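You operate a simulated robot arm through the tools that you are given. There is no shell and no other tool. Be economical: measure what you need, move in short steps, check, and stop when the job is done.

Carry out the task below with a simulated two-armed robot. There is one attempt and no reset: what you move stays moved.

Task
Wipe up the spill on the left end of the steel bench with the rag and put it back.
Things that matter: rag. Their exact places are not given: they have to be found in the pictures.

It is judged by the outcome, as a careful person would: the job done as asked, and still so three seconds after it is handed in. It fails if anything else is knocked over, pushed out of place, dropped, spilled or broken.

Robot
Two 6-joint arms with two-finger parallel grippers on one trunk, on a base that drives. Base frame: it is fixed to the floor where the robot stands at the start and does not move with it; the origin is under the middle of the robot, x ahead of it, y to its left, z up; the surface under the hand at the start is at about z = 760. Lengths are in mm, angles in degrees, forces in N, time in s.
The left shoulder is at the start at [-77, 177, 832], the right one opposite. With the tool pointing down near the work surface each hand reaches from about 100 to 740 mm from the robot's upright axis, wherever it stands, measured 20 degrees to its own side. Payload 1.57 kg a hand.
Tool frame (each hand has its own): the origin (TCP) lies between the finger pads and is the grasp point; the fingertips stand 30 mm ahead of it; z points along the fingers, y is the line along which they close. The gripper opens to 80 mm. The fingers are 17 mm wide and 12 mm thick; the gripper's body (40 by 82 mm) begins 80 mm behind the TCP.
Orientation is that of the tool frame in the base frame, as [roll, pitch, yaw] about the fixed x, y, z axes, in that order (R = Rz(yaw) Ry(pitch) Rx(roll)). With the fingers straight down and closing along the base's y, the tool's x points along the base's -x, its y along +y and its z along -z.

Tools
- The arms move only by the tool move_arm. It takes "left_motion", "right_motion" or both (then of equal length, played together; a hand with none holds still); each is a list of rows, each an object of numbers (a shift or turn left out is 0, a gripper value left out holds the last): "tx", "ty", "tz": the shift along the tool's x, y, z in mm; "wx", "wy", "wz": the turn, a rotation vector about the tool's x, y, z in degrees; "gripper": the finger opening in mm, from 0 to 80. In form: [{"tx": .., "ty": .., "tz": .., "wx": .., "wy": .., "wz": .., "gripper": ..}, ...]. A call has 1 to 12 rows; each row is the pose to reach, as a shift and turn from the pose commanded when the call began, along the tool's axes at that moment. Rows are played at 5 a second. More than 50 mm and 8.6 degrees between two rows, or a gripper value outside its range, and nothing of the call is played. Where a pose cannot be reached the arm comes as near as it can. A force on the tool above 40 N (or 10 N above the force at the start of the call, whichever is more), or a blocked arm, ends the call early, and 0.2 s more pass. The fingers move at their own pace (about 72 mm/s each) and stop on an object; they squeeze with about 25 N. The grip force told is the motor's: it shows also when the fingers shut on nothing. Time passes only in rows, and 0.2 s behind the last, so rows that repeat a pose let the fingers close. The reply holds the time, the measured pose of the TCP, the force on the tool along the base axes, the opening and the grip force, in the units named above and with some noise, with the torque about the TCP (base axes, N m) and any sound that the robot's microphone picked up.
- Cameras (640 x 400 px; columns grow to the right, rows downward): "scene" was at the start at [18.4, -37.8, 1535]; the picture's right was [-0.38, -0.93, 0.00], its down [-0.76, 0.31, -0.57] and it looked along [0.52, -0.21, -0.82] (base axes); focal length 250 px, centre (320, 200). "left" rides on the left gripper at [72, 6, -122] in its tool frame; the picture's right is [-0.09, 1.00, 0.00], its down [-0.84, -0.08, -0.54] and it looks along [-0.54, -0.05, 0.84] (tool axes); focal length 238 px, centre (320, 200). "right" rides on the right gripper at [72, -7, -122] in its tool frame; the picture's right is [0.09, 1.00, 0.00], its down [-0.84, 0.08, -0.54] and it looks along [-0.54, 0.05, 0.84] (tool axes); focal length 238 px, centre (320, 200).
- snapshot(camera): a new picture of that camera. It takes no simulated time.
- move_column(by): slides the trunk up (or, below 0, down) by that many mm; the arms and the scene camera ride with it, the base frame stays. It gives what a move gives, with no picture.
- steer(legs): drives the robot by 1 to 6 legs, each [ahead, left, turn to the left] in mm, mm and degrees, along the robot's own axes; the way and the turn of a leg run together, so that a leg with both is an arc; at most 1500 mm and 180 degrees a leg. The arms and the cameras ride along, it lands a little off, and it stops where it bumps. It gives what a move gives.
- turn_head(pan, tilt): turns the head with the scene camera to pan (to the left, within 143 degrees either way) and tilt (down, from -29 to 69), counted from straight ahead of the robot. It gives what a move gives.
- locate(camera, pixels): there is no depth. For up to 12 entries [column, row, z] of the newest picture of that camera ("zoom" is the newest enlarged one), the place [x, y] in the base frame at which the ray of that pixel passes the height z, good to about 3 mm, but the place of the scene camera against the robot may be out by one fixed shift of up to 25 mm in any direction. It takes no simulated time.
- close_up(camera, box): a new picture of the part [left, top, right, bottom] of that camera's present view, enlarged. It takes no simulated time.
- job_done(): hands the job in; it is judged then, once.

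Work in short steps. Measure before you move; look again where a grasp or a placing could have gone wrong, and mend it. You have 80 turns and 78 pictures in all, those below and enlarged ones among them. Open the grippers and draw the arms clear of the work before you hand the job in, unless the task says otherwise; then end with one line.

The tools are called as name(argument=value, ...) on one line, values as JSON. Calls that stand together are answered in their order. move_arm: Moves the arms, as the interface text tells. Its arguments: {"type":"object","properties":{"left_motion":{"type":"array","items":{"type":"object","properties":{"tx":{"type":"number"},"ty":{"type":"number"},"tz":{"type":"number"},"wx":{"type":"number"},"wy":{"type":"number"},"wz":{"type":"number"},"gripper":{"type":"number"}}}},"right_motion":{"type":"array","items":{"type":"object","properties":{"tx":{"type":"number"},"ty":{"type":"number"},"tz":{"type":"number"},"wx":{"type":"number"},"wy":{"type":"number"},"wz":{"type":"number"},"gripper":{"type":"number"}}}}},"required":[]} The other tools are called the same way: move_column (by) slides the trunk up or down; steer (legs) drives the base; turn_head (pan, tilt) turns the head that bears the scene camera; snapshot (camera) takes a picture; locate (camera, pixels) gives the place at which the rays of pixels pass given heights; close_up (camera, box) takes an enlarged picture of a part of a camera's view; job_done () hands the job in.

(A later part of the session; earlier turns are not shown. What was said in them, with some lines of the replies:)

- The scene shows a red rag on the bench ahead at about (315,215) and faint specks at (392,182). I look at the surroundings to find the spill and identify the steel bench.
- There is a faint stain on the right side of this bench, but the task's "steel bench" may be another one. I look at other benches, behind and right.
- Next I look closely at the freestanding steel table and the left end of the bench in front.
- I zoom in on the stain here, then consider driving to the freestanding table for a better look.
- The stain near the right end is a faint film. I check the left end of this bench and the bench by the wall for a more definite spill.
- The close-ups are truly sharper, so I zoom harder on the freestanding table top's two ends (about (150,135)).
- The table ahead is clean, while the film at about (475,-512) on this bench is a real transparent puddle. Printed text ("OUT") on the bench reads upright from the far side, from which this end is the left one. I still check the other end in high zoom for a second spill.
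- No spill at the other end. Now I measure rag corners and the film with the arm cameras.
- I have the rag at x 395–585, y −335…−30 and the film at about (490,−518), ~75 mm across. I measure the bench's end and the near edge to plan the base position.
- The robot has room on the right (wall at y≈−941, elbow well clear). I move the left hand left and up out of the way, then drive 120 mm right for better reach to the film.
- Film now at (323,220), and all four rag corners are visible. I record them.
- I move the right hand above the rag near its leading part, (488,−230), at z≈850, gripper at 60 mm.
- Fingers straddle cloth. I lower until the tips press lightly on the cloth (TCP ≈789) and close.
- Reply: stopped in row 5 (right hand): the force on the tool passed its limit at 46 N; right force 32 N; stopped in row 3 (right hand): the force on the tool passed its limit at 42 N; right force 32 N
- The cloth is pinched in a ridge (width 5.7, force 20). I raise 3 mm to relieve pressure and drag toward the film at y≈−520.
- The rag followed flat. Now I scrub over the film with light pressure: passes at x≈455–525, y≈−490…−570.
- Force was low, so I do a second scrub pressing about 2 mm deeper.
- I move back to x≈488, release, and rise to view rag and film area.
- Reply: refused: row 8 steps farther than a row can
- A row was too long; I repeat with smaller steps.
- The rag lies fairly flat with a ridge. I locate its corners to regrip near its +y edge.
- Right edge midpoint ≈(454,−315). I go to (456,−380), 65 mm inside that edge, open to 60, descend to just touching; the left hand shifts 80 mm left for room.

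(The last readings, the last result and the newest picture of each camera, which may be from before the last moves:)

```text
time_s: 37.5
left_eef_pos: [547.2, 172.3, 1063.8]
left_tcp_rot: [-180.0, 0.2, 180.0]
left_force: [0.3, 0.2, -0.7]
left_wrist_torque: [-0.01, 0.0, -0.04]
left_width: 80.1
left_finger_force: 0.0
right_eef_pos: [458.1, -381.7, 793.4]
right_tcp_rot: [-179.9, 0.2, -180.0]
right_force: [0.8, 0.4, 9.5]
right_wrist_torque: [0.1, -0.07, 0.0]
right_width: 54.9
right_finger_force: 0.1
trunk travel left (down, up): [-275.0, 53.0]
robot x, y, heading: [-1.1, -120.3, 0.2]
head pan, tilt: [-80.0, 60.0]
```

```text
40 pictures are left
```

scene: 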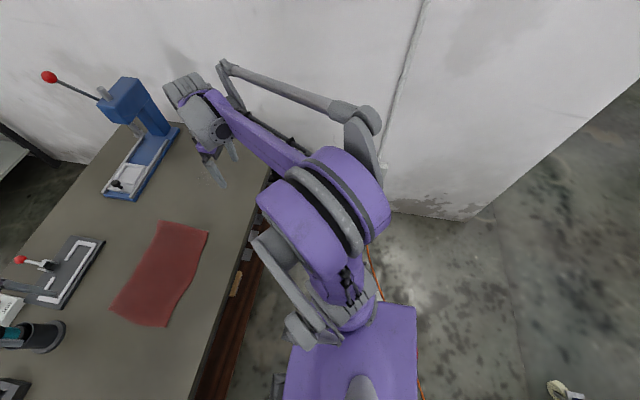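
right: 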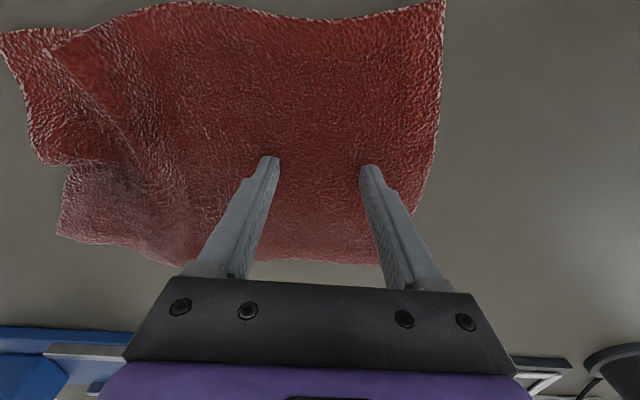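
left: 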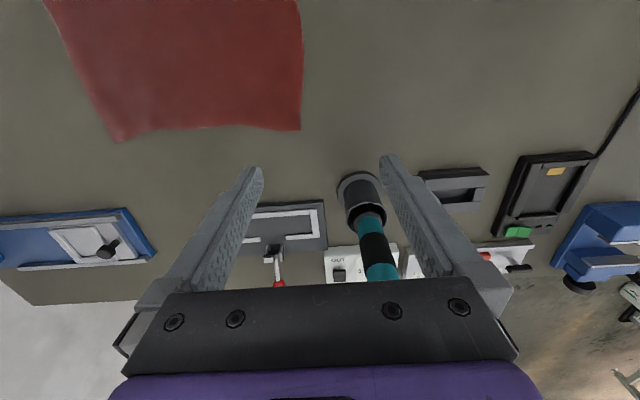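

Good contact (9.5 N). I close and pull +y by 274 with +37 in x and an 11° turn.

move_arm(right_motion=[{"gripper": 25}, {"gripper": 0}, {"gripper": 0}, {"tz": -2, "gripper": 0}])

move_arm(right_motion=[{"tz": -2, "ty": 30}, {"tz": -2, "ty": 60, "tx": -5, "wz": 2}, {"tz": -2, "ty": 95, "tx": -12, "wz": 4}, {"tz": -2, "ty": 130, "tx": -19, "wz": 6}, {"tz": -2, "ty": 165, "tx": -26, "wz": 8}, {"tz": -2, "ty": 200, "tx": -32, "wz": 10}, {"tz": -2, "ty": 235, "tx": -37, "wz": 11}, {"tz": -2, "ty": 255, "tx": -37, "wz": 11}, {"tz": -2, "ty": 274, "tx": -37, "wz": 11}])

turn_head(pan=-35, tilt=55)

snapshot(camera="scene")

snapshot(camera="right")

```text
time_s: 38.5
left_eef_pos: [547.4, 171.2, 1062.1]
left_tcp_rot: [179.9, 0.1, -179.8]
left_force: [0.5, -0.1, -0.2]
left_wrist_torque: [0.02, 0.02, 0.01]
left_width: 79.9
left_finger_force: 0.2
right_eef_pos: [459.2, -382.0, 794.1]
right_tcp_rot: [-179.9, 0.1, 180.0]
right_force: [-0.5, 1.0, 0.7]
right_wrist_torque: [0.03, 0.0, -0.02]
right_width: 4.8
right_finger_force: 25.6
trunk travel left (down, up): [-275.0, 53.0]
robot x, y, heading: [0.4, -118.6, -0.1]
head pan, tilt: [-80.0, 60.0]
```

```text
time_s: 40.5
left_eef_pos: [548.5, 172.9, 1062.6]
left_tcp_rot: [-180.0, 0.1, -179.9]
left_force: [0.0, -0.8, -0.5]
left_wrist_torque: [0.01, -0.02, -0.01]
left_width: 80.0
left_finger_force: 0.1
right_eef_pos: [496.7, -106.3, 799.5]
right_tcp_rot: [180.0, 0.1, 168.9]
right_force: [-0.6, -0.7, -0.2]
right_wrist_torque: [-0.01, -0.06, 0.07]
right_width: 4.7
right_finger_force: 25.1
trunk travel left (down, up): [-275.0, 53.0]
robot x, y, heading: [-1.2, -116.0, 0.2]
head pan, tilt: [-80.0, 60.0]
```

```text
time_s: 41.6
left_eef_pos: [548.4, 171.0, 1061.7]
left_tcp_rot: [180.0, 0.1, -179.9]
left_force: [0.1, -0.1, -0.3]
left_wrist_torque: [-0.02, 0.01, 0.02]
left_width: 80.3
left_finger_force: 0.1
right_eef_pos: [496.7, -106.5, 798.8]
right_tcp_rot: [179.9, 0.0, 168.9]
right_force: [0.1, 0.4, 0.3]
right_wrist_torque: [-0.03, -0.02, 0.08]
right_width: 4.6
right_finger_force: 24.6
trunk travel left (down, up): [-275.0, 53.0]
robot x, y, heading: [-1.0, -114.6, -0.3]
head pan, tilt: [-35.0, 55.0]
```

```text
39 pictures are left
```

scene: 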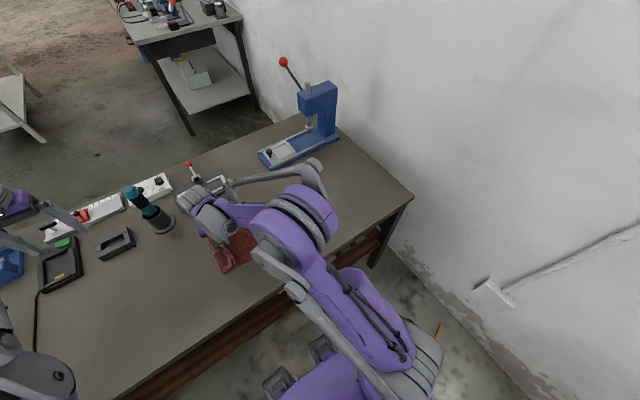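

```text
38 pictures are left
```

right: 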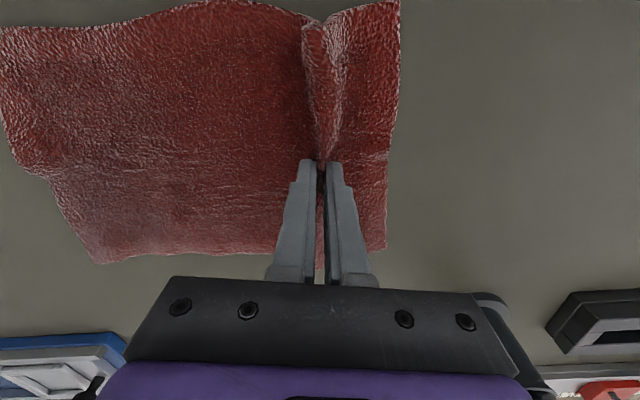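

The rag is back and flattened. I zoom on where the film was, about (490,−518).

close_up(camera="scene", box=[304, 150, 416, 220])

locate(camera="scene", pixels=[[350, 180, 760], [360, 190, 760], [340, 200, 760], [370, 180, 760]])

```text
5.71 times, centred on (360, 185) of scene
```

zoom: 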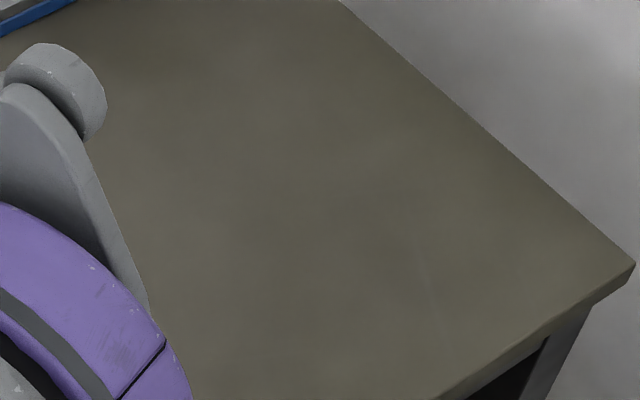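

```text
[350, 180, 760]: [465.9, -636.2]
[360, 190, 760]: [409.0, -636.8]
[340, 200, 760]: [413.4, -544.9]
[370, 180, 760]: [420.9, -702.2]
```

Arm hides part of that area. I press lightly and open wide to spread the ridge flat, then lift and move right-back to look.

move_arm(right_motion=[{"tz": 3}, {"tz": 5, "gripper": 20}, {"tz": 5, "gripper": 45}, {"tz": 5, "gripper": 70}, {"tz": 5, "gripper": 75}, {"tz": -10}, {"tz": -55}, {"tz": -100}, {"tz": -140}, {"tz": -180}])

move_arm(right_motion=[{"ty": -45}, {"ty": -90, "wz": -2}, {"ty": -135, "wz": -4}, {"ty": -180, "wz": -6}, {"ty": -220, "tx": 20, "wz": -8}, {"ty": -255, "tx": 50, "wz": -11}, {"ty": -290, "tx": 80, "wz": -11}, {"ty": -320, "tx": 115, "wz": -11}, {"ty": -350, "tx": 140, "wz": -11}])

snapshot(camera="right")

close_up(camera="right", box=[160, 130, 400, 280])

```text
time_s: 43.8
left_eef_pos: [547.3, 170.3, 1062.3]
left_tcp_rot: [180.0, 0.1, -179.9]
left_force: [-0.1, 0.1, 0.1]
left_wrist_torque: [0.0, -0.01, -0.01]
left_width: 80.0
left_finger_force: 0.1
right_eef_pos: [496.9, -104.3, 975.7]
right_tcp_rot: [180.0, 0.0, 169.1]
right_force: [0.3, 0.1, -0.6]
right_wrist_torque: [-0.03, -0.02, 0.02]
right_width: 75.1
right_finger_force: 0.0
trunk travel left (down, up): [-275.0, 53.0]
robot x, y, heading: [-1.6, -120.5, 0.0]
head pan, tilt: [-35.0, 55.0]
```

```text
time_s: 45.8
left_eef_pos: [546.9, 171.6, 1062.6]
left_tcp_rot: [179.9, 0.1, -179.9]
left_force: [-0.6, 0.0, -0.1]
left_wrist_torque: [0.01, 0.0, -0.03]
left_width: 80.1
left_finger_force: 0.0
right_eef_pos: [291.8, -423.0, 977.0]
right_tcp_rot: [-179.9, 0.1, 180.0]
right_force: [0.1, -0.3, 0.1]
right_wrist_torque: [0.02, -0.05, -0.01]
right_width: 75.1
right_finger_force: 0.1
trunk travel left (down, up): [-275.0, 53.0]
robot x, y, heading: [1.1, -117.9, 0.1]
head pan, tilt: [-35.0, 55.0]
```

```text
36 pictures are left
```

right: 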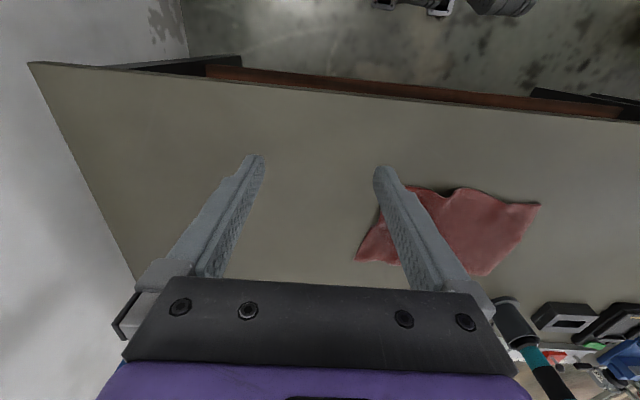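

```text
2.67 times, centred on (280, 205) of right
```

zoom: 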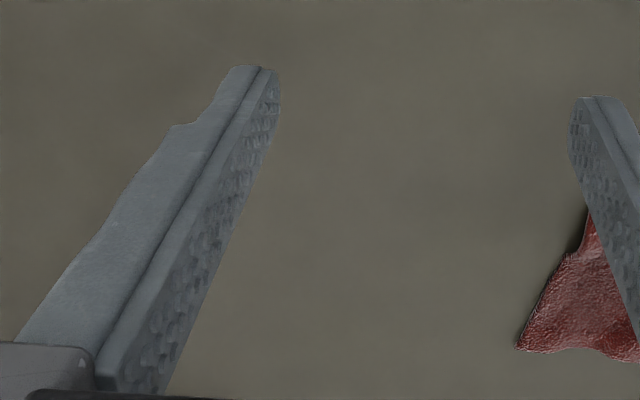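

The film appears gone. I shift the hand right to the earlier viewpoint to compare, and view the rag fully.

move_arm(right_motion=[{"ty": -40, "tz": -10}, {"ty": -80, "tz": -25}, {"ty": -125, "tz": -25}])

close_up(camera="right", box=[270, 170, 398, 250])

snapshot(camera="right")

turn_head(pan=-15, tilt=45)

snapshot(camera="scene")

```text
time_s: 46.6
left_eef_pos: [549.1, 168.6, 1063.3]
left_tcp_rot: [179.8, 0.1, -179.8]
left_force: [-1.0, -0.9, -0.8]
left_wrist_torque: [-0.01, 0.02, -0.02]
left_width: 80.0
left_finger_force: 0.0
right_eef_pos: [293.8, -549.0, 999.8]
right_tcp_rot: [-180.0, 0.1, 180.0]
right_force: [-0.2, -1.0, -0.2]
right_wrist_torque: [0.02, 0.01, 0.02]
right_width: 75.1
right_finger_force: 0.0
trunk travel left (down, up): [-275.0, 53.0]
robot x, y, heading: [0.2, -117.4, -0.1]
head pan, tilt: [-35.0, 55.0]
```

```text
5.00 times, centred on (334, 210) of right
```

zoom: 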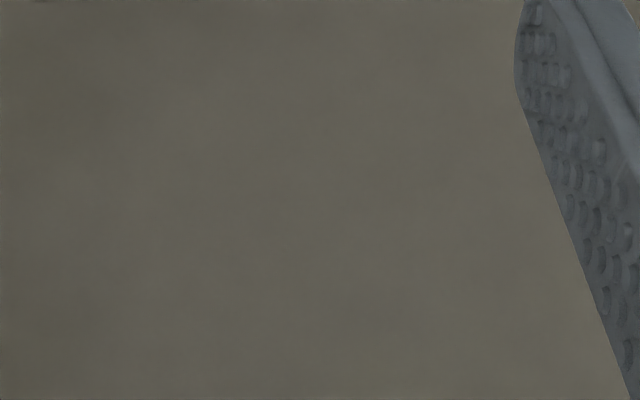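

```text
33 pictures are left
```

right: 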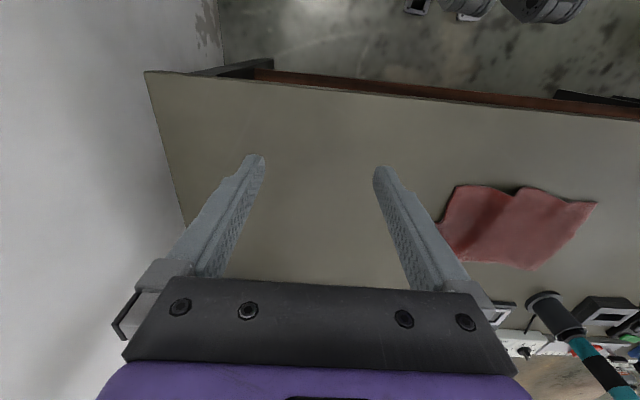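

```text
time_s: 47.4
left_eef_pos: [547.7, 171.5, 1062.6]
left_tcp_rot: [179.9, 0.1, -179.8]
left_force: [-0.1, -1.1, -1.3]
left_wrist_torque: [0.0, -0.02, -0.01]
left_width: 79.9
left_finger_force: 0.0
right_eef_pos: [293.1, -547.0, 999.4]
right_tcp_rot: [-179.8, 0.1, -179.9]
right_force: [0.1, 0.2, 0.0]
right_wrist_torque: [-0.02, 0.04, 0.01]
right_width: 75.2
right_finger_force: 0.1
trunk travel left (down, up): [-275.0, 53.0]
robot x, y, heading: [3.4, -120.3, -0.2]
head pan, tilt: [-15.0, 45.0]
```

```text
32 pictures are left
```

scene: 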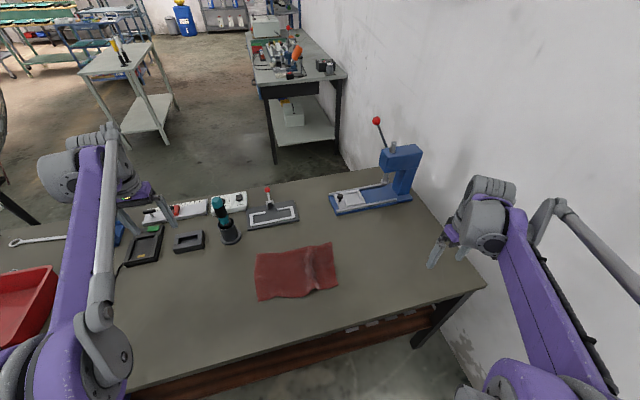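

The film is completely gone in the same view as before, and the rag lies within about 15 mm of its original corners. Nothing else has moved, and both grippers are open and clear, so I hand it in.

job_done()

```text
The job is handed in.
```

I wiped up the spill with the rag, and the film no longer shows in the camera view. The rag is back about where it was, within roughly 15 mm and slightly wrinkled, and nothing else looks disturbed. I took "left end" as seen from the far side of the bench (the robot's right), since that was the only spill I could find.
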